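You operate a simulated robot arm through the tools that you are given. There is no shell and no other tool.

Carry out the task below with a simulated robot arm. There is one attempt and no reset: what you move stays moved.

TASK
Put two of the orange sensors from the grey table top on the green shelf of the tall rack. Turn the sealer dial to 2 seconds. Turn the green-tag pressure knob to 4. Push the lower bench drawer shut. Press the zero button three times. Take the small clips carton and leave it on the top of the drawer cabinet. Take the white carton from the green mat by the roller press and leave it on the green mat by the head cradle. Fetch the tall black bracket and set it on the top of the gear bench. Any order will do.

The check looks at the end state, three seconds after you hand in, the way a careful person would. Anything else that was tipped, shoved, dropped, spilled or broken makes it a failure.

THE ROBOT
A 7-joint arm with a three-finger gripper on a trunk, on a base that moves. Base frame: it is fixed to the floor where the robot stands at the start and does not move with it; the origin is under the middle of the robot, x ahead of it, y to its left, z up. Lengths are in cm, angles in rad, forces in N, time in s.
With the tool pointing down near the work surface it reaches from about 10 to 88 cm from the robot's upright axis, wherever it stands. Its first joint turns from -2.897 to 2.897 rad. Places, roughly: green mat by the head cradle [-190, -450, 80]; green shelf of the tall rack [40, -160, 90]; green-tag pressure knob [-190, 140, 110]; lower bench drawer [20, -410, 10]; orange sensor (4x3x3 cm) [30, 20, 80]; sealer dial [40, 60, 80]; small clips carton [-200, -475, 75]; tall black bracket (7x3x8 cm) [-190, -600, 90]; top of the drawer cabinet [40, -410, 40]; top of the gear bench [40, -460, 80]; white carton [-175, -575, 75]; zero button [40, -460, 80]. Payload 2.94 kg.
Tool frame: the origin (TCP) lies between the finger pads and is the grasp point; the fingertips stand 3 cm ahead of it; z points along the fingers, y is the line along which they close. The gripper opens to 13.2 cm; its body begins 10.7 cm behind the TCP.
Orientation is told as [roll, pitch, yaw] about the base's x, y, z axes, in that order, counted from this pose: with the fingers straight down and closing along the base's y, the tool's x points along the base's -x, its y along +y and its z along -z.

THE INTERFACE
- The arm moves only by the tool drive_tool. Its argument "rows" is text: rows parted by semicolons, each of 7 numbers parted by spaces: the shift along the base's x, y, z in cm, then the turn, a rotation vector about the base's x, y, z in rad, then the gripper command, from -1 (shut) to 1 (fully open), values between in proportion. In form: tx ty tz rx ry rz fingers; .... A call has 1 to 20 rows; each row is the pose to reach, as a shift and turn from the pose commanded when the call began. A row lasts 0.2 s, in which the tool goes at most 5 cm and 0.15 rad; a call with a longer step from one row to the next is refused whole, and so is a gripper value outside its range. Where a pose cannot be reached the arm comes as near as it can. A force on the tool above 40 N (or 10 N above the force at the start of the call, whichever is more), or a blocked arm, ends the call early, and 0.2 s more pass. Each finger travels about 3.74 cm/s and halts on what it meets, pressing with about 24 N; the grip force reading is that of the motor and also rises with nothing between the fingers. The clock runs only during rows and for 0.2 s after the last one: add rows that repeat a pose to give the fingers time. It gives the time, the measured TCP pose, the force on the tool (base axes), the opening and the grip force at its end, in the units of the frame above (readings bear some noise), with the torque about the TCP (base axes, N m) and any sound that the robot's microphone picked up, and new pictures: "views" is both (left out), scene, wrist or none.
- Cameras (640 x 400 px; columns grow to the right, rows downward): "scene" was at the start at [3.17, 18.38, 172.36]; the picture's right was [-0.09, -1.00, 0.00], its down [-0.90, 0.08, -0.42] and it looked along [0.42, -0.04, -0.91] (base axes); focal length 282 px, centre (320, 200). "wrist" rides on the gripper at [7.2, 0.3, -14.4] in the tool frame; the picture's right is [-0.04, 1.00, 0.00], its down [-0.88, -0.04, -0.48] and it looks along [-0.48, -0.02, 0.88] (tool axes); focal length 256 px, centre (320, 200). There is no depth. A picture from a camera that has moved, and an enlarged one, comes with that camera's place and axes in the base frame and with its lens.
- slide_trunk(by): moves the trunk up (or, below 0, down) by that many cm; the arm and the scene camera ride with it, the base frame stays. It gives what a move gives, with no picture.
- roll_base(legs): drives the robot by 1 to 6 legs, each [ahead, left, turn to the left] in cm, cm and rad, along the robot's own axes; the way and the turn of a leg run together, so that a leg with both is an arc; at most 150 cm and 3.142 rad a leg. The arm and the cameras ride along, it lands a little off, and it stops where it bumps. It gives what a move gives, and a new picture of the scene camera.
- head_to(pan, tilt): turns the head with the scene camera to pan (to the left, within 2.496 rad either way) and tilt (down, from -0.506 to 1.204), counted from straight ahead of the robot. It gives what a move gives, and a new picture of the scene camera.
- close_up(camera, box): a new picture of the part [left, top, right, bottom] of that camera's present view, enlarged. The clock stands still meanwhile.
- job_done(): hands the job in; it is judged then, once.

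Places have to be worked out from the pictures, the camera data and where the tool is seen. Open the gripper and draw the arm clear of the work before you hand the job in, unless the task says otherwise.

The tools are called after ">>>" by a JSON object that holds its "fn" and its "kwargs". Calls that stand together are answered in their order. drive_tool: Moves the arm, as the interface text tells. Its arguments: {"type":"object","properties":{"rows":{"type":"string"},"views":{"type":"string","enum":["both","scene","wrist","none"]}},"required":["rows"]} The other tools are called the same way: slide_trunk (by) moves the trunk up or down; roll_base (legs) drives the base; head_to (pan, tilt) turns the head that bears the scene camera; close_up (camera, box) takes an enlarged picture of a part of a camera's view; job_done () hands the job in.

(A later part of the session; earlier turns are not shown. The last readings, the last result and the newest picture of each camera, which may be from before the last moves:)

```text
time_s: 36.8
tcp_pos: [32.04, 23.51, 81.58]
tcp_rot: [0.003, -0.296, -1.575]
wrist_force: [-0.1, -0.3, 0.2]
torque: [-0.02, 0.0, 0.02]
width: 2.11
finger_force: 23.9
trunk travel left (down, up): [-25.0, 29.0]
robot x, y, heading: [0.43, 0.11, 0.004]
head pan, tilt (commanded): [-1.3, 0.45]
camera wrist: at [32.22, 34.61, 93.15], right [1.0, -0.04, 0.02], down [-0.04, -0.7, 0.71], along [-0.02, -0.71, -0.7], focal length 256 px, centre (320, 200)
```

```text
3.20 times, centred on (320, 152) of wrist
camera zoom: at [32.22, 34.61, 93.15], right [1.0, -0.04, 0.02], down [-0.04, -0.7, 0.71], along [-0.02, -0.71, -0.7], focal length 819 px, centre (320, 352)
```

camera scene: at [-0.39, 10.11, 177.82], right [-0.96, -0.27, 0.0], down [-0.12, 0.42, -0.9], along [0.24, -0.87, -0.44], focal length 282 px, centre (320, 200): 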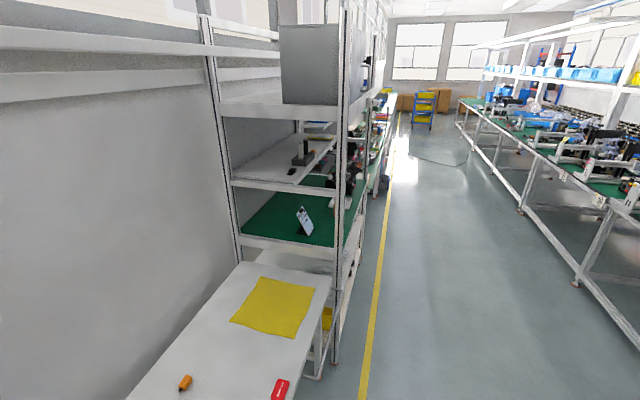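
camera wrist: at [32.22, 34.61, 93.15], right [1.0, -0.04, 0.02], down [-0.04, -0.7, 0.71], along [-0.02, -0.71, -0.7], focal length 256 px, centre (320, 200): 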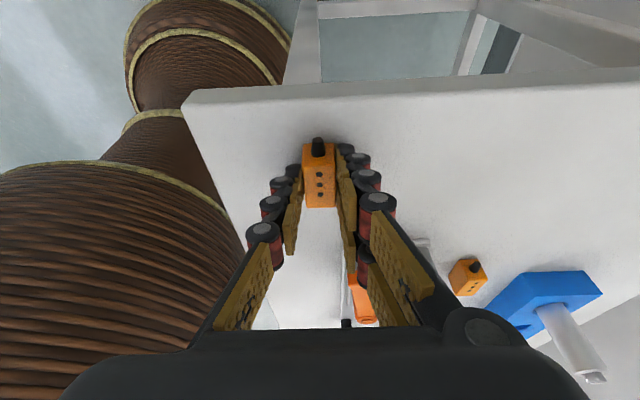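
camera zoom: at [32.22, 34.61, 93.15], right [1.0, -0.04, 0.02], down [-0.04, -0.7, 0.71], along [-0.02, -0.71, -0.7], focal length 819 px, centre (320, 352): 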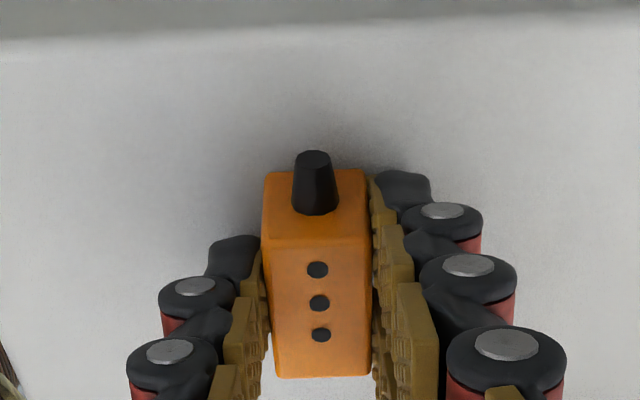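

The sensor is held at 2.1 cm width with a steady grip. I lift it straight up and look.

>>> {"fn": "drive_tool", "kwargs": {"rows": "0 0 1 0 0 0 -1; 0 0 3 0 0 0 -1; 0 0 6 0 0 0 -1; 0 0 10 0 0 0 -1; 0 0 14 0 0 0 -1; 0 0 18 0 0 0 -1; 0 0 22 0 0 0 -1; 0 0 22 0 0 0 -1", "views": "wrist"}}

```text
time_s: 38.6
tcp_pos: [31.78, 23.21, 103.7]
tcp_rot: [0.003, -0.295, -1.574]
wrist_force: [-0.6, -0.1, -0.1]
torque: [0.03, -0.01, -0.04]
width: 2.11
finger_force: 23.5
trunk travel left (down, up): [-25.0, 29.0]
robot x, y, heading: [0.08, -0.2, 0.001]
head pan, tilt (commanded): [-1.3, 0.45]
camera wrist: at [32.17, 34.36, 115.33], right [1.0, -0.04, 0.02], down [-0.04, -0.7, 0.71], along [-0.02, -0.71, -0.7], focal length 256 px, centre (320, 200)
```

wrist: 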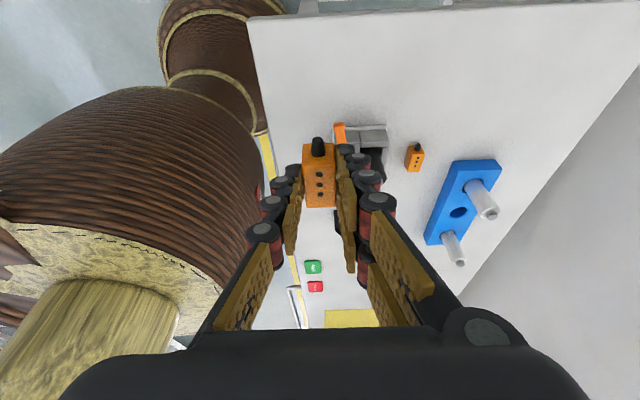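

The sensor is held securely. I rotate the tool by +π/2 so it points toward +x, raising a little, before driving to the rack.

>>> {"fn": "drive_tool", "kwargs": {"rows": "0.5 -2 0.5 0 0 0.14 -1; 1 -4 1 0 0 0.28 -1; 1.5 -6 1.5 0 0 0.42 -1; 2 -8 2 0 0 0.56 -1; 2.5 -10 2.5 0 0 0.7 -1; 3 -12 3 0 0 0.84 -1; 3.5 -14 3.5 0 0 0.98 -1; 4 -16 4 0 0 1.12 -1; 4 -18 4.5 0 0 1.26 -1; 4 -20 5 0 0 1.4 -1; 4 -22 5 0 0 1.5 -1; 4 -23 5 0 0 1.5745 -1; 4 -23 5 0 0 1.5745 -1", "views": "wrist"}}

>>> {"fn": "roll_base", "kwargs": {"legs": [[-40, 0, 0], [0, -100, 0]]}}

```text
time_s: 41.4
tcp_pos: [35.88, 0.39, 108.58]
tcp_rot: [0.003, -0.297, 0.003]
wrist_force: [0.0, -0.7, 0.0]
torque: [0.02, 0.0, -0.03]
width: 2.13
finger_force: 23.8
trunk travel left (down, up): [-25.0, 29.0]
robot x, y, heading: [0.08, 0.09, 0.002]
head pan, tilt (commanded): [-1.3, 0.45]
camera wrist: at [24.81, 0.75, 120.19], right [0.04, 1.0, 0.02], down [0.7, -0.04, 0.71], along [0.71, -0.02, -0.7], focal length 256 px, centre (320, 200)
```

wrist: 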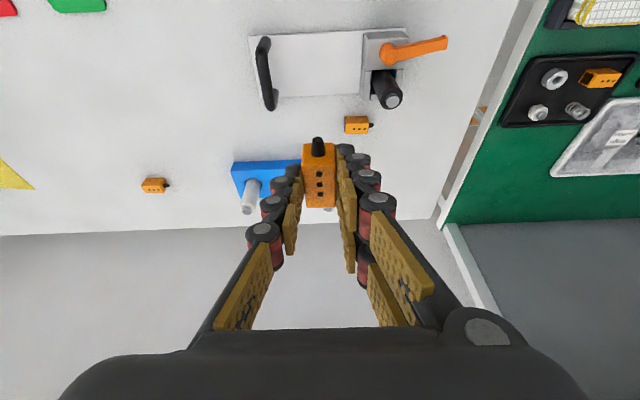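

```text
time_s: 48.8
tcp_pos: [-4.82, -101.15, 108.58]
tcp_rot: [0.003, -0.298, -0.005]
wrist_force: [0.4, 0.8, -0.1]
torque: [-0.03, 0.0, 0.04]
width: 2.13
finger_force: 24.1
trunk travel left (down, up): [-25.0, 29.0]
robot x, y, heading: [-40.36, -101.75, -0.006]
head pan, tilt (commanded): [-1.3, 0.45]
camera scene: at [-41.03, -91.51, 177.82], right [-0.96, -0.26, 0.0], down [-0.11, 0.42, -0.9], along [0.24, -0.87, -0.44], focal length 282 px, centre (320, 200)
```

scene: 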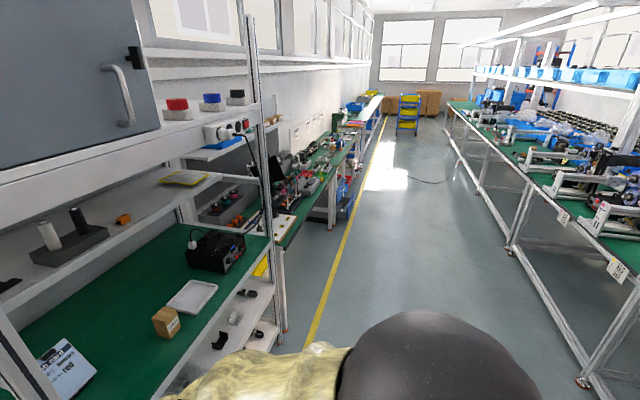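

I see the green shelf: sign at the near end, small brown box, white tray and a black instrument further on. I turn the head to look at the shelf straight on.

>>> {"fn": "head_to", "kwargs": {"pan": -0.5, "tilt": 0.6}}

>>> {"fn": "close_up", "kwargs": {"camera": "scene", "box": [200, 100, 640, 375]}}

```text
time_s: 49.9
tcp_pos: [-4.74, -101.09, 108.59]
tcp_rot: [0.006, -0.296, -0.003]
wrist_force: [-0.1, 0.4, -0.5]
torque: [0.03, 0.0, -0.01]
width: 2.1
finger_force: 24.0
trunk travel left (down, up): [-25.0, 29.0]
robot x, y, heading: [-40.65, -101.5, -0.006]
head pan, tilt (commanded): [-0.499, 0.6]
camera scene: at [-35.71, -86.89, 176.46], right [-0.48, -0.88, 0.0], down [-0.49, 0.27, -0.83], along [0.72, -0.4, -0.56], focal length 282 px, centre (320, 200)
```

scene: 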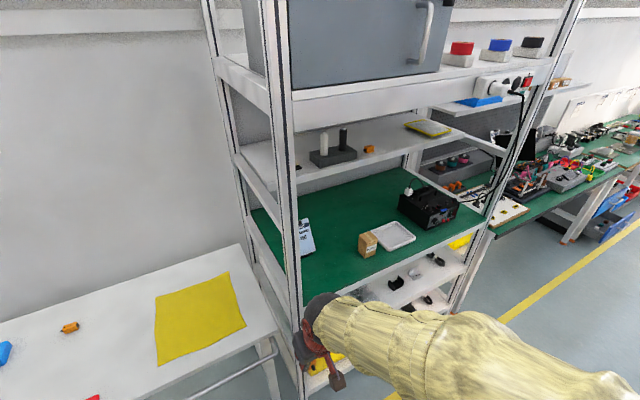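

```text
1.45 times, centred on (420, 238) of scene
camera zoom: at [-35.71, -86.89, 176.46], right [-0.48, -0.88, 0.0], down [-0.49, 0.27, -0.83], along [0.72, -0.4, -0.56], focal length 410 px, centre (174, 146)
```

zoom: 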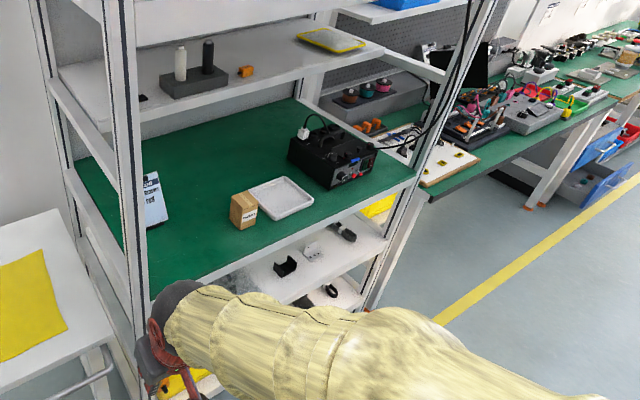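

The free spot is between the sign and the brown box, around [30, -133]. I strafe right about 30 cm and come ahead 10 cm, then look with both cameras.

>>> {"fn": "roll_base", "kwargs": {"legs": [[0, -30, 0.005], [8, 0, 0]]}}

>>> {"fn": "drive_tool", "kwargs": {"rows": "0 0 0.5 0 0 0 -1; 0 0 0.5 0 0 0 -1", "views": "both"}}

```text
time_s: 52.6
tcp_pos: [3.18, -131.47, 108.54]
tcp_rot: [0.003, -0.296, -0.003]
wrist_force: [0.6, 0.2, -1.5]
torque: [-0.01, 0.05, -0.03]
width: 2.11
finger_force: 23.7
trunk travel left (down, up): [-25.0, 29.0]
robot x, y, heading: [-32.95, -132.01, -0.004]
head pan, tilt (commanded): [-0.499, 0.6]
camera scene: at [-27.73, -117.21, 176.46], right [-0.48, -0.88, 0.0], down [-0.5, 0.27, -0.82], along [0.72, -0.4, -0.57], focal length 282 px, centre (320, 200)
```

scene: 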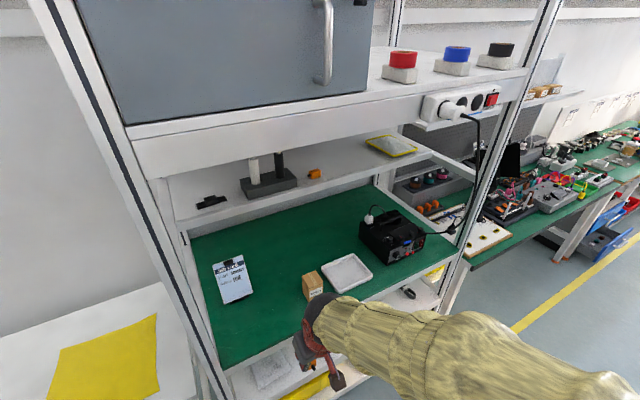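

```text
time_s: 53.2
tcp_pos: [3.13, -131.44, 108.96]
tcp_rot: [0.003, -0.295, -0.001]
wrist_force: [-0.4, -0.2, 0.2]
torque: [-0.03, 0.04, 0.03]
width: 2.09
finger_force: 24.0
trunk travel left (down, up): [-25.0, 29.0]
robot x, y, heading: [-32.63, -132.4, -0.001]
head pan, tilt (commanded): [-0.499, 0.6]
camera scene: at [-27.83, -117.2, 176.46], right [-0.48, -0.88, 0.0], down [-0.5, 0.27, -0.82], along [0.72, -0.4, -0.57], focal length 282 px, centre (320, 200)
camera wrist: at [-7.95, -131.22, 120.68], right [0.04, 1.0, 0.02], down [0.7, -0.04, 0.71], along [0.71, -0.02, -0.7], focal length 256 px, centre (320, 200)
```

scene: 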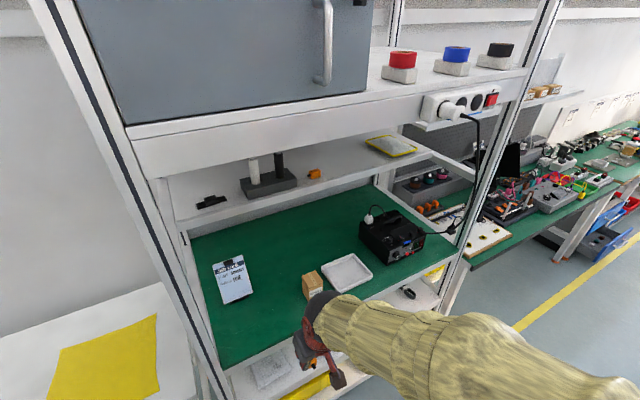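
wrist: 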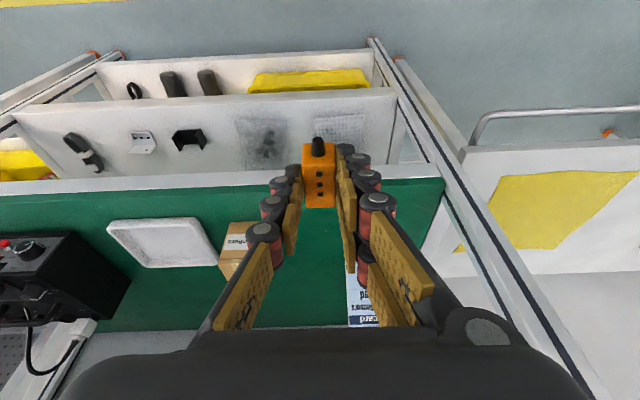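

The middle shelf is set well back (front edge x≈46+), so there's ample room above the front strip of the green shelf. I extend the arm over the spot at z≈102 and look.

>>> {"fn": "drive_tool", "kwargs": {"rows": "4 -0.3 -1 0 0 0 -1; 8 -0.6 -2 0 0 0 -1; 12 -0.9 -3 0 0 0 -1; 16 -1.2 -4 0 0 0 -1; 20 -1.5 -5 0 0 0 -1; 23 -1.5 -6 0 0 0 -1; 26 -1.5 -7 0 0 0 -1; 26 -1.5 -7 0 0 0 -1", "views": "both"}}

>>> {"fn": "close_up", "kwargs": {"camera": "wrist", "box": [200, 60, 440, 210]}}

```text
time_s: 55.0
tcp_pos: [29.06, -133.13, 101.87]
tcp_rot: [0.004, -0.297, -0.002]
wrist_force: [0.1, 0.2, -0.3]
torque: [-0.01, -0.02, -0.03]
width: 2.13
finger_force: 23.6
trunk travel left (down, up): [-25.0, 29.0]
robot x, y, heading: [-32.97, -131.81, -0.002]
head pan, tilt (commanded): [-0.499, 0.6]
camera scene: at [-27.79, -117.21, 176.46], right [-0.48, -0.88, 0.0], down [-0.5, 0.27, -0.82], along [0.72, -0.4, -0.57], focal length 282 px, centre (320, 200)
camera wrist: at [18.02, -132.94, 113.58], right [0.04, 1.0, 0.02], down [0.7, -0.04, 0.71], along [0.71, -0.02, -0.7], focal length 256 px, centre (320, 200)
```

scene: 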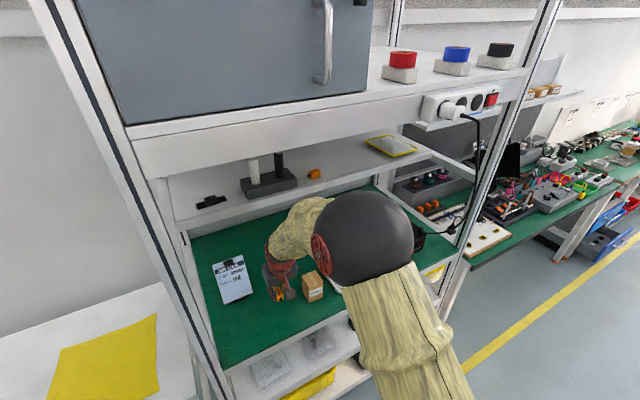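
wrist: 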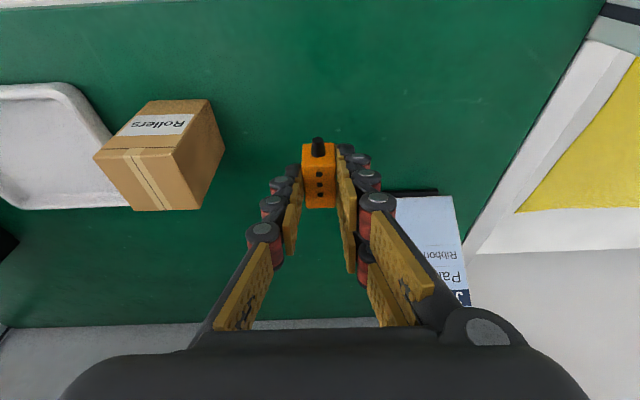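

```text
2.67 times, centred on (320, 135) of wrist
camera zoom: at [18.02, -132.94, 113.58], right [0.04, 1.0, 0.02], down [0.7, -0.04, 0.71], along [0.71, -0.02, -0.7], focal length 683 px, centre (320, 373)
```

zoom: 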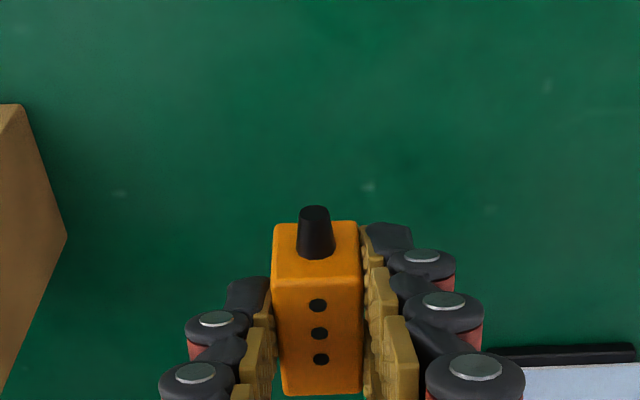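

The spot is clear, with the brown box ~9 cm away. I lower to TCP z≈92.8 (sensor bottom ≈89) and check.

>>> {"fn": "drive_tool", "kwargs": {"rows": "0 0 -3 0 0 0 -1; 0 0 -6 0 0 0 -1; 0 0 -8 0 0 0 -1; 0 0 -9 0 0 0 -1; 0 0 -9 0 0 0 -1", "views": "both"}}

>>> {"fn": "close_up", "kwargs": {"camera": "wrist", "box": [200, 60, 440, 210]}}

>>> {"fn": "close_up", "kwargs": {"camera": "scene", "box": [180, 220, 360, 332]}}

```text
time_s: 56.2
tcp_pos: [29.39, -132.97, 93.45]
tcp_rot: [0.004, -0.307, -0.002]
wrist_force: [-2.2, 1.7, 36.5]
torque: [0.3, 0.35, -0.07]
width: 2.13
finger_force: 23.8
trunk travel left (down, up): [-25.0, 29.0]
robot x, y, heading: [-33.1, -131.83, 0.001]
head pan, tilt (commanded): [-0.499, 0.6]
camera scene: at [-28.14, -117.18, 176.51], right [-0.48, -0.88, 0.0], down [-0.49, 0.27, -0.83], along [0.72, -0.4, -0.56], focal length 282 px, centre (320, 200)
camera wrist: at [18.15, -132.7, 104.89], right [0.04, 1.0, 0.02], down [0.69, -0.04, 0.72], along [0.72, -0.02, -0.7], focal length 256 px, centre (320, 200)
```

scene: 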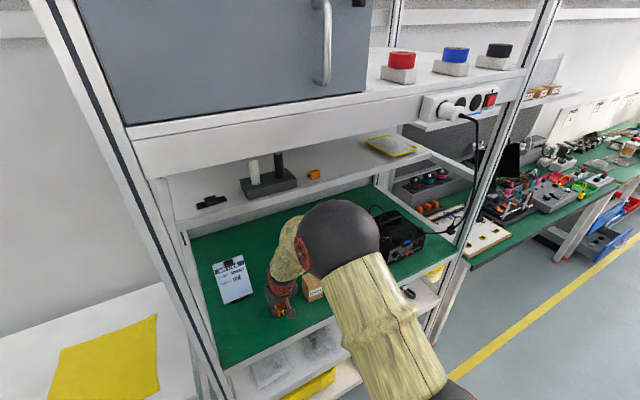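
wrist: 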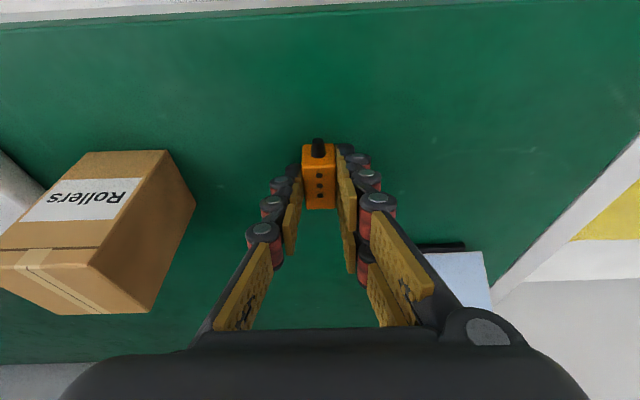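

```text
2.67 times, centred on (320, 135) of wrist
camera zoom: at [18.15, -132.7, 104.89], right [0.04, 1.0, 0.02], down [0.69, -0.04, 0.72], along [0.72, -0.02, -0.7], focal length 683 px, centre (320, 373)
```

zoom: 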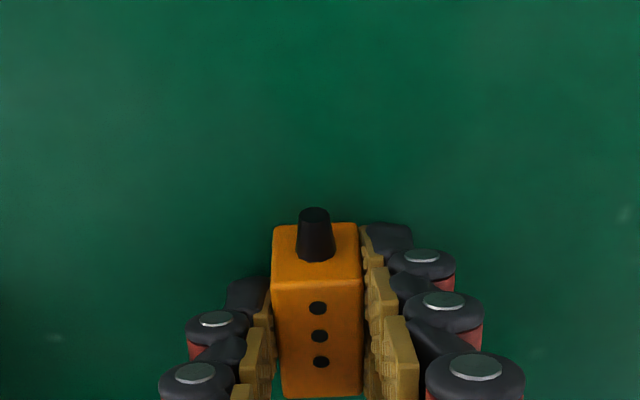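

```text
3.56 times, centred on (270, 276) of scene
camera zoom: at [-28.14, -117.18, 176.51], right [-0.48, -0.88, 0.0], down [-0.49, 0.27, -0.83], along [0.72, -0.4, -0.56], focal length 1001 px, centre (498, -70)
```

zoom: 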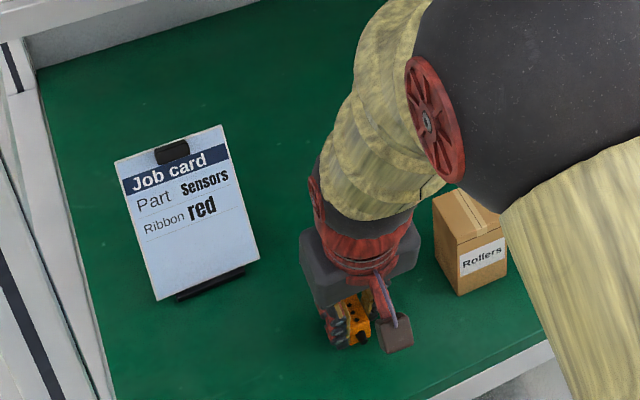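

The sensor is pressing on the shelf (36 N up), so the shelf is at about z=89.7. I ease up 0.5 cm, open the fingers partway and rise clear.

>>> {"fn": "drive_tool", "kwargs": {"rows": "0 0 0.25 0 0 0 -1; 0 0 0.5 0 0 0 -1; 0 0 0.5 0 0 0 -1", "views": "none"}}

>>> {"fn": "drive_tool", "kwargs": {"rows": "0 0 0 0 0 0 -0.6; 0 0 0 0 0 0 -0.4; 0 0 0 0 0 0 -0.2; 0 0 0 0 0 0 -0.2; 0 0 1.5 0 0 0 -0.2; 0 0 4 0 0 0 -0.2; 0 0 8 0 0 0 -0.2; -3 0 11 0 0 0 -0.2; -3 0 11 0 0 0 -0.2", "views": "both"}}

>>> {"fn": "close_up", "kwargs": {"camera": "wrist", "box": [200, 60, 440, 210]}}

```text
time_s: 57.0
tcp_pos: [29.07, -132.94, 93.45]
tcp_rot: [0.004, -0.295, -0.002]
wrist_force: [3.6, -1.2, 14.0]
torque: [0.01, -0.46, -0.02]
width: 2.1
finger_force: 24.0
trunk travel left (down, up): [-25.0, 29.0]
robot x, y, heading: [-32.85, -131.49, -0.006]
head pan, tilt (commanded): [-0.499, 0.6]
```

```text
time_s: 59.0
tcp_pos: [26.31, -132.89, 104.45]
tcp_rot: [0.004, -0.297, -0.002]
wrist_force: [-0.7, 1.1, -0.4]
torque: [0.0, -0.04, 0.03]
width: 5.27
finger_force: 0.1
trunk travel left (down, up): [-25.0, 29.0]
robot x, y, heading: [-32.68, -131.7, -0.006]
head pan, tilt (commanded): [-0.499, 0.6]
camera scene: at [-27.85, -117.2, 176.46], right [-0.48, -0.88, 0.0], down [-0.5, 0.27, -0.83], along [0.72, -0.4, -0.56], focal length 282 px, centre (320, 200)
camera wrist: at [15.14, -132.66, 116.04], right [0.04, 1.0, 0.02], down [0.7, -0.04, 0.71], along [0.71, -0.02, -0.7], focal length 256 px, centre (320, 200)
```

scene: 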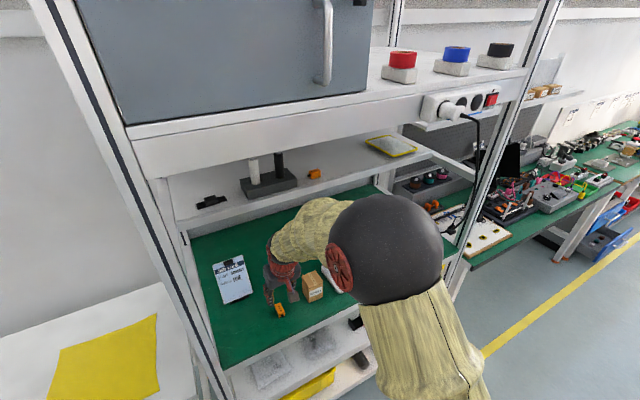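
wrist: 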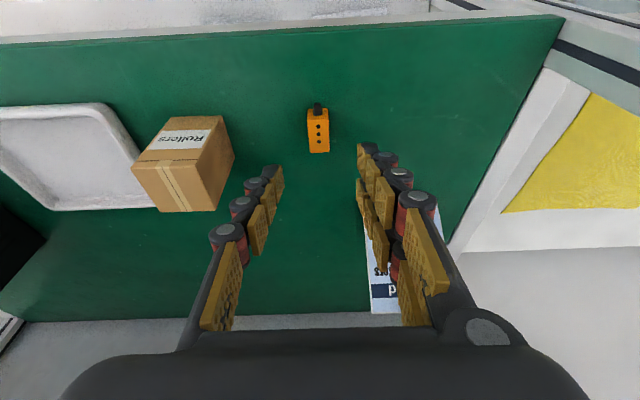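

```text
2.67 times, centred on (320, 135) of wrist
camera zoom: at [15.14, -132.66, 116.04], right [0.04, 1.0, 0.02], down [0.7, -0.04, 0.71], along [0.71, -0.02, -0.7], focal length 683 px, centre (320, 373)
```

zoom: 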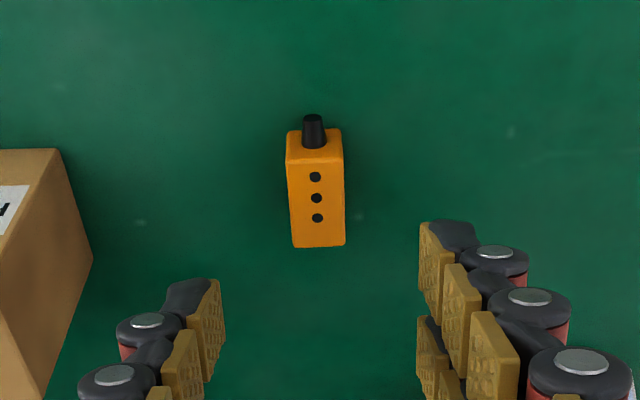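

Sensor 1 stands flat on the green shelf. I retract the arm from the rack and drive back toward sensor C at about [60, -34].

>>> {"fn": "drive_tool", "kwargs": {"rows": "-4 0 1 0 0 0 -0.1; -8 0 2 0 0 0 0; -12 0 3 0 0 0 0; -16 0 4 0 0 0 0; -20 0 4 0 0 0 0; -23 0 4 0 0 0 0; -23 0 4 0 0 0 0", "views": "none"}}

>>> {"fn": "roll_base", "kwargs": {"legs": [[0, 85, 0.003], [30, 0, 0]]}}

```text
time_s: 60.6
tcp_pos: [3.14, -132.92, 108.5]
tcp_rot: [0.003, -0.297, -0.003]
wrist_force: [-0.5, -0.3, -0.3]
torque: [0.01, -0.05, -0.03]
width: 6.6
finger_force: 0.1
trunk travel left (down, up): [-25.0, 29.0]
robot x, y, heading: [-32.48, -131.71, -0.002]
head pan, tilt (commanded): [-0.499, 0.6]
```

```text
time_s: 66.8
tcp_pos: [33.02, -46.49, 108.48]
tcp_rot: [0.003, -0.298, 0.014]
wrist_force: [0.3, -0.2, -0.2]
torque: [0.01, 0.05, 0.0]
width: 6.59
finger_force: 0.0
trunk travel left (down, up): [-25.0, 29.0]
robot x, y, heading: [-2.94, -45.72, 0.012]
head pan, tilt (commanded): [-0.499, 0.6]
camera scene: at [1.82, -31.16, 176.46], right [-0.47, -0.88, 0.0], down [-0.5, 0.26, -0.82], along [0.73, -0.39, -0.57], focal length 282 px, centre (320, 200)
```

scene: 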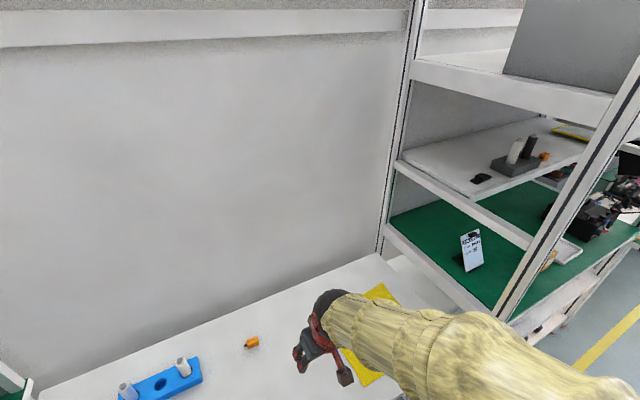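

Sensor C is at about [60.5, -35.3]. I swing the tool back to yaw -π/2 and carry it over the sensor.

>>> {"fn": "drive_tool", "kwargs": {"rows": "2.3 1.1 0 0 0 -0.14 0; 4.6 2.2 0 0 0 -0.28 0; 6.9 3.3 0 0 0 -0.42 0; 9.2 4.4 0 0 0 -0.56 0; 11.5 5.5 -1 0 0 -0.7 0; 13.8 6.6 -2 0 0 -0.84 0; 16.1 7.7 -3 0 0 -0.98 0; 18.4 8.8 -4 0 0 -1.12 0; 20.7 9.9 -5 0 0 -1.26 0; 23 11 -6 0 0 -1.4 0; 25.2 12 -7 0 0 -1.5 0; 27.4 13 -8 0 0 -1.585 0; 27.4 13 -9 0 0 -1.585 0; 27.4 13 -9 0 0 -1.585 0", "views": "both"}}

>>> {"fn": "close_up", "kwargs": {"camera": "wrist", "box": [220, 60, 420, 185]}}

```text
time_s: 69.8
tcp_pos: [60.21, -33.42, 99.43]
tcp_rot: [0.003, -0.296, -1.571]
wrist_force: [0.0, -0.2, 0.5]
torque: [0.03, -0.03, 0.01]
width: 6.61
finger_force: 0.0
trunk travel left (down, up): [-25.0, 29.0]
robot x, y, heading: [-3.09, -45.99, 0.018]
head pan, tilt (commanded): [-0.499, 0.6]
camera scene: at [1.78, -31.16, 176.46], right [-0.47, -0.88, 0.0], down [-0.5, 0.26, -0.83], along [0.73, -0.39, -0.56], focal length 282 px, centre (320, 200)
camera wrist: at [60.63, -22.37, 111.07], right [1.0, -0.04, 0.02], down [-0.04, -0.7, 0.71], along [-0.02, -0.71, -0.7], focal length 256 px, centre (320, 200)
```

scene: 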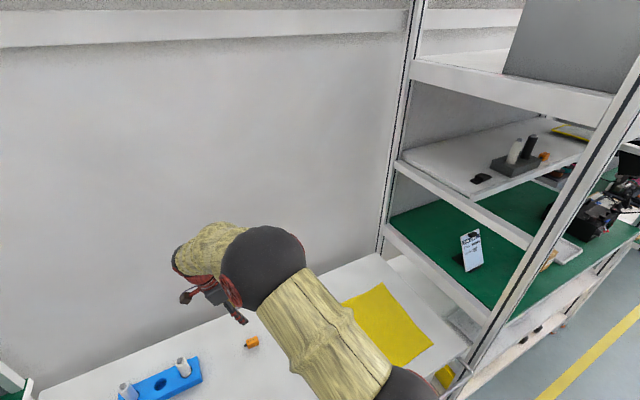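
wrist: 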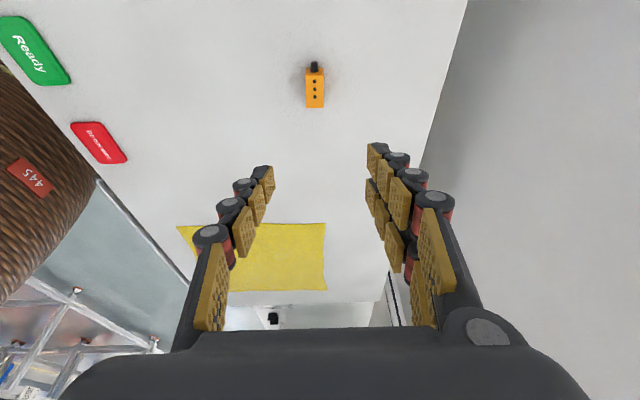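

```text
3.20 times, centred on (320, 122) of wrist
camera zoom: at [60.63, -22.37, 111.07], right [1.0, -0.04, 0.02], down [-0.04, -0.7, 0.71], along [-0.02, -0.71, -0.7], focal length 819 px, centre (320, 448)
```

zoom: 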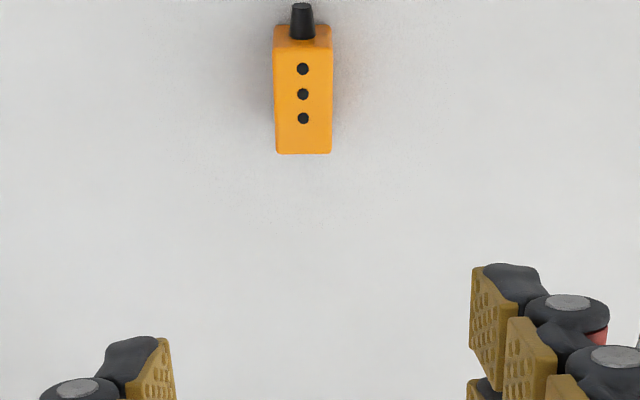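

Sensor C's top centre is at about [59.9, -34.8, 80.4], aligned with the tool. I descend to just above grasp height and check the alignment.

>>> {"fn": "drive_tool", "kwargs": {"rows": "-0.2 -0.3 -4 0 0 0 0; -0.4 -0.6 -8 0 0 0 0; -0.4 -0.6 -12 0 0 0 0; -0.4 -0.6 -15 0 0 0 0; -0.4 -0.6 -16.8 0 0 0 0; -0.4 -0.6 -16.8 0 0 0 0", "views": "wrist"}}

>>> {"fn": "close_up", "kwargs": {"camera": "wrist", "box": [220, 90, 420, 215]}}

```text
time_s: 71.2
tcp_pos: [60.11, -34.14, 82.53]
tcp_rot: [0.004, -0.296, -1.57]
wrist_force: [1.0, 0.1, -0.1]
torque: [0.0, -0.04, 0.01]
width: 6.61
finger_force: 0.0
trunk travel left (down, up): [-25.0, 29.0]
robot x, y, heading: [-3.06, -45.67, 0.015]
head pan, tilt (commanded): [-0.499, 0.6]
camera wrist: at [60.34, -22.95, 94.18], right [1.0, -0.04, 0.02], down [-0.04, -0.7, 0.71], along [-0.02, -0.71, -0.7], focal length 256 px, centre (320, 200)
```

wrist: 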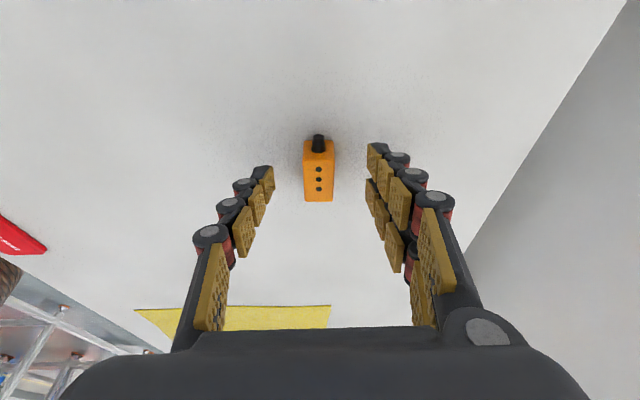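

```text
3.20 times, centred on (320, 152) of wrist
camera zoom: at [60.34, -22.95, 94.18], right [1.0, -0.04, 0.02], down [-0.04, -0.7, 0.71], along [-0.02, -0.71, -0.7], focal length 819 px, centre (320, 352)
```

zoom: 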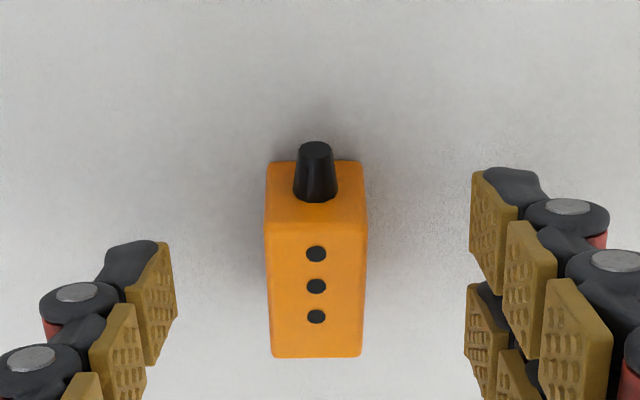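

C is well centred; a further -0.4 cm in y and -0.95 in z gives the same grip as before. I close and lift.

>>> {"fn": "drive_tool", "kwargs": {"rows": "-0.1 -0.4 -0.4 0 0 0 0; -0.1 -0.4 -0.8 0 0 0 0; -0.1 -0.4 -0.95 0 0 0 0; -0.1 -0.4 -0.95 0 0 0 -0.3; -0.1 -0.4 -0.95 0 0 0 -0.6; -0.1 -0.4 -0.95 0 0 0 -1; -0.1 -0.4 -0.95 0 0 0 -1; -0.1 -0.4 -0.95 0 0 0 -1; -0.1 -0.4 -0.95 0 0 0 -1", "views": "none"}}

>>> {"fn": "close_up", "kwargs": {"camera": "wrist", "box": [220, 90, 420, 215]}}

```text
time_s: 73.2
tcp_pos: [59.97, -34.6, 81.74]
tcp_rot: [0.003, -0.297, -1.57]
wrist_force: [-0.3, 0.1, 0.4]
torque: [-0.01, 0.02, 0.01]
width: 2.13
finger_force: 24.4
trunk travel left (down, up): [-25.0, 29.0]
robot x, y, heading: [-2.36, -45.63, 0.014]
head pan, tilt (commanded): [-0.499, 0.6]
```

```text
3.20 times, centred on (320, 152) of wrist
camera zoom: at [60.18, -23.45, 93.34], right [1.0, -0.04, 0.02], down [-0.04, -0.7, 0.71], along [-0.02, -0.71, -0.7], focal length 819 px, centre (320, 352)
```

zoom: 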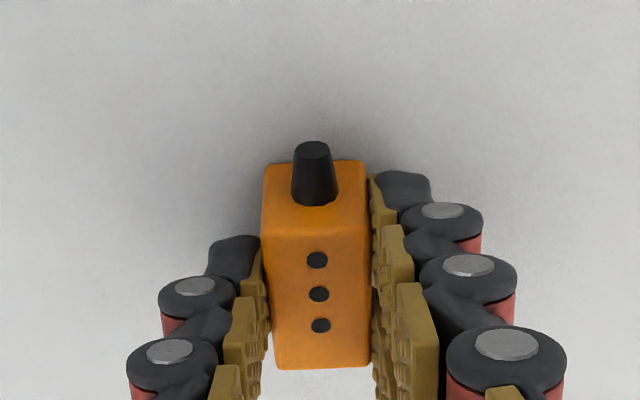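

Gripped at 2.13 cm like the first. I lift it, then swing back to yaw 0 while retracting.

>>> {"fn": "drive_tool", "kwargs": {"rows": "0 0 1 0 0 0 -1; 0 0 3 0 0 0 -1; 0 0 6 0 0 0 -1; 0 0 10 0 0 0 -1; 0 0 14 0 0 0 -1; 0 0 18 0 0 0 -1; 0 0 22 0 0 0 -1; 0 0 26 0 0 0 -1; 0 0 26 0 0 0 -1", "views": "none"}}

>>> {"fn": "drive_tool", "kwargs": {"rows": "-2.3 -1.1 0 0 0 0.14 -1; -4.6 -2.2 0 0 0 0.28 -1; -6.9 -3.3 0 0 0 0.42 -1; -9.2 -4.4 0 0 0 0.56 -1; -11.5 -5.5 0 0 0 0.7 -1; -13.8 -6.6 0 0 0 0.84 -1; -16.1 -7.7 0 0 0 0.98 -1; -18.4 -8.8 0 0 0 1.12 -1; -20.7 -9.9 0 0 0 1.26 -1; -23 -11 0 0 0 1.4 -1; -25.2 -12 0 0 0 1.5 -1; -27.4 -12 0 0 0 1.571 -1; -27.4 -12 0 0 0 1.571 -1", "views": "wrist"}}

```text
time_s: 75.2
tcp_pos: [59.74, -34.38, 107.72]
tcp_rot: [0.003, -0.298, -1.571]
wrist_force: [-0.5, -0.5, 0.1]
torque: [0.02, -0.05, 0.02]
width: 2.11
finger_force: 23.7
trunk travel left (down, up): [-25.0, 29.0]
robot x, y, heading: [-2.9, -45.92, 0.015]
head pan, tilt (commanded): [-0.499, 0.6]
```

```text
time_s: 78.0
tcp_pos: [32.36, -46.35, 107.8]
tcp_rot: [0.005, -0.296, 0.001]
wrist_force: [-0.2, 0.2, -0.2]
torque: [-0.02, 0.01, -0.01]
width: 2.13
finger_force: 23.7
trunk travel left (down, up): [-25.0, 29.0]
robot x, y, heading: [-3.34, -45.55, 0.016]
head pan, tilt (commanded): [-0.499, 0.6]
camera wrist: at [21.22, -46.21, 119.38], right [0.04, 1.0, 0.02], down [0.7, -0.04, 0.71], along [0.71, -0.02, -0.7], focal length 256 px, centre (320, 200)
```

wrist: 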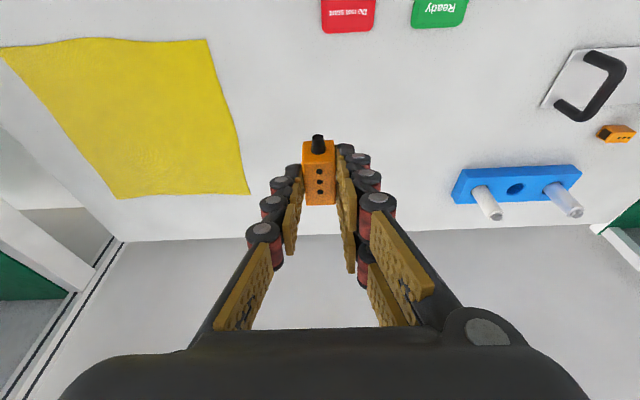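

Held well. I back out 30 cm and strafe right to the rack again, stopping about y=-122.

>>> {"fn": "roll_base", "kwargs": {"legs": [[-30, 0, -0.015], [0, -76, 0]]}}

>>> {"fn": "drive_tool", "kwargs": {"rows": "0 0 0.2 0 0 0 -1; 0 0 0.5 0 0 0 -1", "views": "wrist"}}

```text
time_s: 83.7
tcp_pos: [2.4, -122.85, 107.71]
tcp_rot: [0.003, -0.295, -0.019]
wrist_force: [-0.6, 0.1, -0.7]
torque: [0.01, -0.02, -0.02]
width: 2.11
finger_force: 24.2
trunk travel left (down, up): [-25.0, 29.0]
robot x, y, heading: [-33.1, -121.82, -0.003]
head pan, tilt (commanded): [-0.499, 0.6]
camera scene: at [-27.98, -107.01, 176.47], right [-0.48, -0.88, 0.0], down [-0.49, 0.27, -0.83], along [0.72, -0.4, -0.56], focal length 282 px, centre (320, 200)
```

scene: 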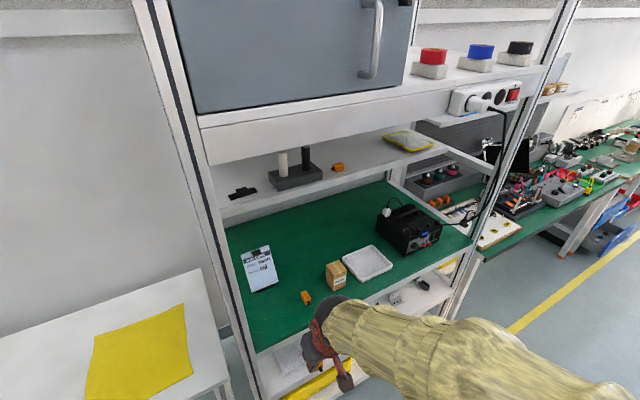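

```text
time_s: 84.3
tcp_pos: [2.4, -122.79, 108.18]
tcp_rot: [0.002, -0.297, -0.017]
wrist_force: [0.0, -1.3, -0.3]
torque: [0.01, 0.03, -0.01]
width: 2.1
finger_force: 23.9
trunk travel left (down, up): [-25.0, 29.0]
robot x, y, heading: [-32.76, -121.3, -0.007]
head pan, tilt (commanded): [-0.499, 0.6]
camera wrist: at [-8.75, -122.39, 119.83], right [0.06, 1.0, 0.02], down [0.7, -0.05, 0.71], along [0.71, -0.03, -0.7], focal length 256 px, centre (320, 200)
```

wrist: 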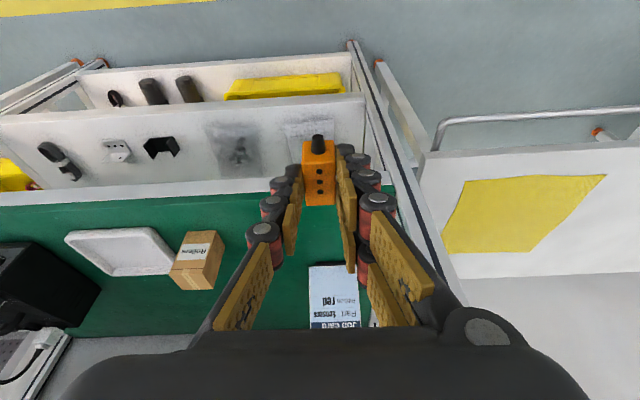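

I extend over the free spot at about [29.5, -122.8], about 10 cm left of sensor 1, in front of the job card.

>>> {"fn": "drive_tool", "kwargs": {"rows": "4 0 -1 0 0 0 -1; 8 0 -2 0 0 0 -1; 12 0 -3 0 0 0 -1; 16 0 -4 0 0 0 -1; 20 0 -5 0 0 0 -1; 23.5 0 -6 0 0 0 -1; 26.5 0 -7 0 0 0 -1; 26.5 0 -7 0 0 0 -1", "views": "both"}}

```text
time_s: 86.1
tcp_pos: [28.81, -122.81, 101.32]
tcp_rot: [0.003, -0.297, -0.017]
wrist_force: [-0.2, 1.3, -0.3]
torque: [-0.01, -0.01, 0.01]
width: 2.12
finger_force: 23.9
trunk travel left (down, up): [-25.0, 29.0]
robot x, y, heading: [-33.16, -121.45, -0.006]
head pan, tilt (commanded): [-0.499, 0.6]
camera scene: at [-27.93, -107.0, 176.46], right [-0.48, -0.88, 0.0], down [-0.49, 0.27, -0.82], along [0.72, -0.4, -0.57], focal length 282 px, centre (320, 200)
camera wrist: at [17.67, -122.42, 112.9], right [0.06, 1.0, 0.02], down [0.7, -0.05, 0.71], along [0.71, -0.03, -0.7], focal length 256 px, centre (320, 200)
```

scene: 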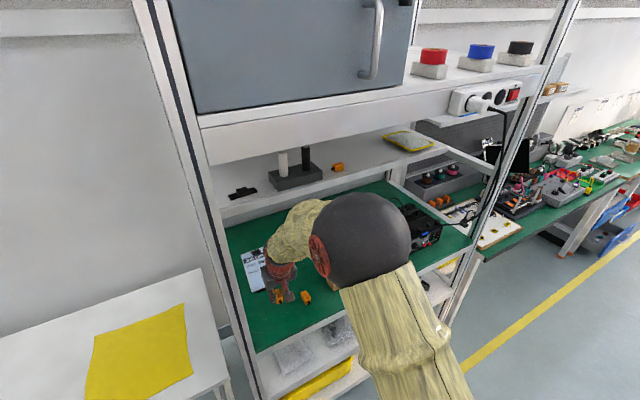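
wrist: 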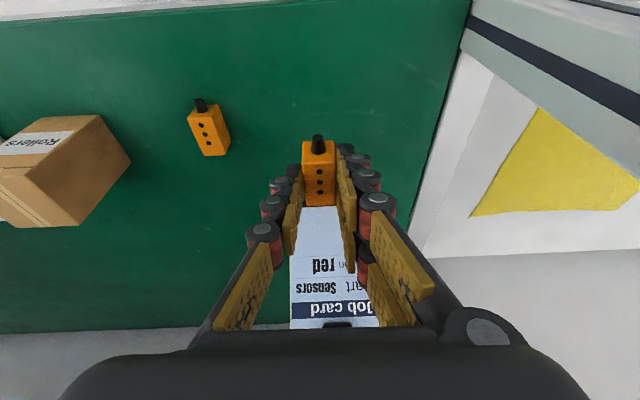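

The job card stands ~9 cm behind the spot, and sensor 1 is well to the side. I lower to just touch (contact expected at TCP z≈93.4).

>>> {"fn": "drive_tool", "kwargs": {"rows": "0 0 -3 0 0 0 -1; 0 0 -5.5 0 0 0 -1; 0 0 -7 0 0 0 -1; 0 0 -7.5 0 0 0 -1; 0 0 -7.8 0 0 0 -1; 0 0 -8 0 0 0 -1; 0 0 -8 0 0 0 -1", "views": "wrist"}}

```text
time_s: 87.7
tcp_pos: [28.97, -122.79, 93.53]
tcp_rot: [0.004, -0.3, -0.016]
wrist_force: [0.3, -1.4, 18.5]
torque: [-0.04, -0.2, -0.01]
width: 2.13
finger_force: 23.5
trunk travel left (down, up): [-25.0, 29.0]
robot x, y, heading: [-32.98, -121.59, -0.006]
head pan, tilt (commanded): [-0.499, 0.6]
camera wrist: at [17.78, -122.4, 104.99], right [0.06, 1.0, 0.02], down [0.7, -0.05, 0.71], along [0.71, -0.03, -0.7], focal length 256 px, centre (320, 200)
```

wrist: 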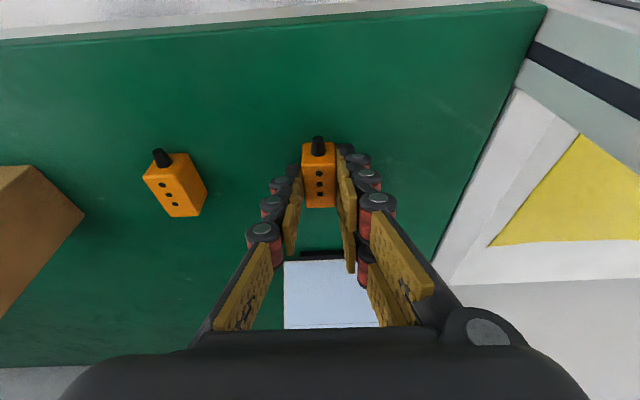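

It touches with 18 N. I ease up slightly, open and rise, then retract from the rack.

>>> {"fn": "drive_tool", "kwargs": {"rows": "0 0 0.15 0 0 0 -1; 0 0 0.15 0 0 0 -0.6; 0 0 0.15 0 0 0 -0.4; 0 0 0.15 0 0 0 -0.2; 0 0 0.15 0 0 0 -0.2; 0 0 1.5 0 0 0 -0.2; 0 0 4 0 0 0 -0.2; 0 0 8 0 0 0 -0.2; -3 0 11 0 0 0 -0.2; -3 0 11 0 0 0 -0.2", "views": "both"}}

>>> {"fn": "drive_tool", "kwargs": {"rows": "-4 0 1 0 0 0 -0.1; -8 0 2 0 0 0 0; -12 0 3 0 0 0 0; -16 0 4 0 0 0 0; -20 0 4 0 0 0 0; -23 0 4 0 0 0 0; -23 0 4 0 0 0 0", "views": "wrist"}}

```text
time_s: 89.9
tcp_pos: [25.85, -122.71, 104.5]
tcp_rot: [0.004, -0.294, -0.017]
wrist_force: [-0.1, -0.4, -0.6]
torque: [0.0, -0.01, -0.01]
width: 5.26
finger_force: 0.1
trunk travel left (down, up): [-25.0, 29.0]
robot x, y, heading: [-33.01, -121.69, -0.001]
head pan, tilt (commanded): [-0.499, 0.6]
camera scene: at [-27.98, -106.99, 176.46], right [-0.48, -0.88, 0.0], down [-0.49, 0.27, -0.83], along [0.72, -0.4, -0.56], focal length 282 px, centre (320, 200)
camera wrist: at [14.77, -122.34, 116.08], right [0.06, 1.0, 0.02], down [0.7, -0.05, 0.71], along [0.71, -0.03, -0.7], focal length 256 px, centre (320, 200)
```

scene: 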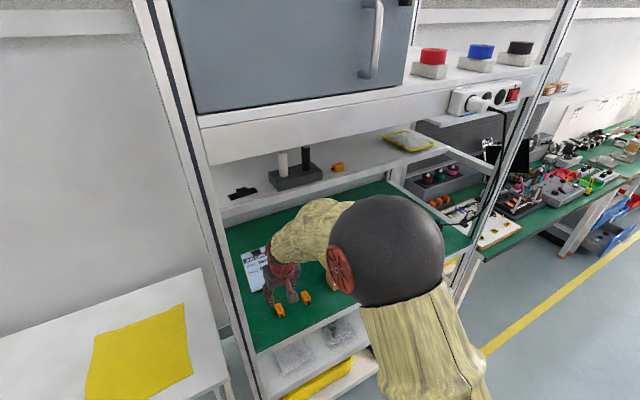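
wrist: 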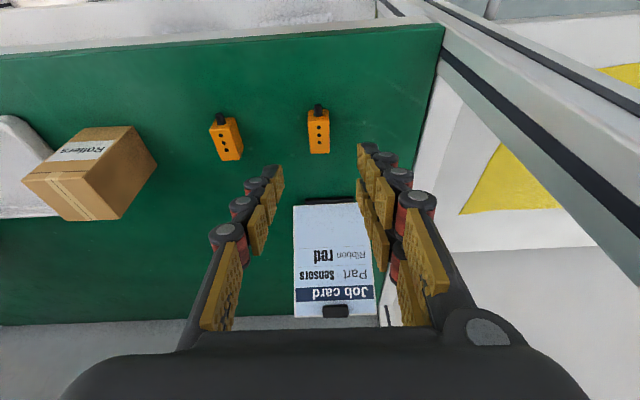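

```text
time_s: 91.5
tcp_pos: [2.76, -122.84, 108.24]
tcp_rot: [0.005, -0.297, -0.019]
wrist_force: [0.9, 0.1, 0.3]
torque: [0.0, -0.03, -0.02]
width: 6.62
finger_force: 0.1
trunk travel left (down, up): [-25.0, 29.0]
robot x, y, heading: [-32.83, -121.53, -0.007]
head pan, tilt (commanded): [-0.499, 0.6]
camera wrist: at [-8.41, -122.47, 119.83], right [0.06, 1.0, 0.02], down [0.7, -0.05, 0.71], along [0.71, -0.03, -0.7], focal length 256 px, centre (320, 200)
```

wrist: 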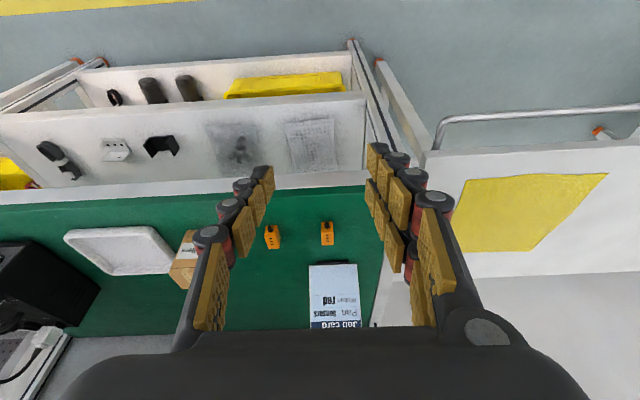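

Both sensors stand on the green shelf. I bring the tool back to straight down, then back up and drive along the aisle toward the drawer cabinet at y≈-410.

>>> {"fn": "drive_tool", "kwargs": {"rows": "0 0 0 0 0.1 0 0.5; 0 0 0 0 0.2 0 0.5; 0 0 0 0 0.297 0 0.5; 0 0 0 0 0.297 0 0.5", "views": "none"}}

>>> {"fn": "roll_base", "kwargs": {"legs": [[-32, 0, 0.005], [0, -130, 0], [0, -110, 0]]}}

>>> {"fn": "head_to", "kwargs": {"pan": -0.3, "tilt": 0.5}}

```text
time_s: 92.5
tcp_pos: [2.92, -122.81, 108.33]
tcp_rot: [-0.001, 0.002, -0.017]
wrist_force: [-0.2, -0.7, -1.2]
torque: [0.01, 0.0, -0.01]
width: 9.93
finger_force: 0.1
trunk travel left (down, up): [-25.0, 29.0]
robot x, y, heading: [-32.77, -121.55, -0.007]
head pan, tilt (commanded): [-0.499, 0.6]
```

```text
time_s: 105.8
tcp_pos: [-28.18, -356.41, 108.29]
tcp_rot: [-0.002, 0.0, 0.001]
wrist_force: [-0.5, -0.1, -0.5]
torque: [0.02, 0.01, 0.01]
width: 9.9
finger_force: 0.0
trunk travel left (down, up): [-25.0, 29.0]
robot x, y, heading: [-64.22, -356.09, 0.018]
head pan, tilt (commanded): [-0.499, 0.6]
camera scene: at [-59.37, -341.1, 176.47], right [-0.47, -0.88, 0.0], down [-0.5, 0.26, -0.82], along [0.73, -0.38, -0.57], focal length 282 px, centre (320, 200)
```

scene: 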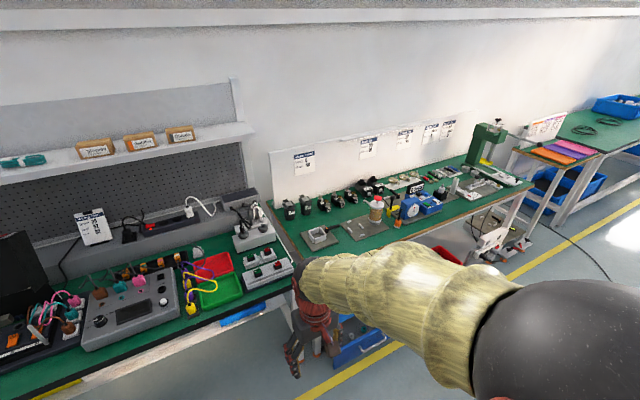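

```text
time_s: 106.5
tcp_pos: [-28.29, -356.27, 108.35]
tcp_rot: [-0.002, 0.0, 0.003]
wrist_force: [-0.2, 0.5, -0.7]
torque: [0.0, 0.01, 0.0]
width: 9.89
finger_force: 0.1
trunk travel left (down, up): [-25.0, 29.0]
robot x, y, heading: [-64.2, -355.9, 0.014]
head pan, tilt (commanded): [-0.3, 0.499]
camera scene: at [-58.46, -339.54, 177.37], right [-0.28, -0.96, 0.0], down [-0.46, 0.14, -0.88], along [0.84, -0.25, -0.48], focal length 282 px, centre (320, 200)
```

scene: 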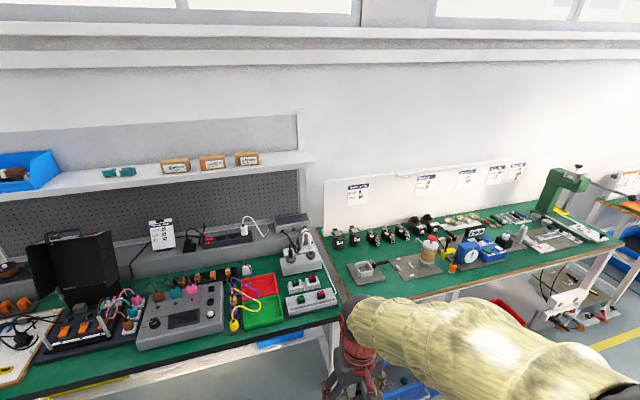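

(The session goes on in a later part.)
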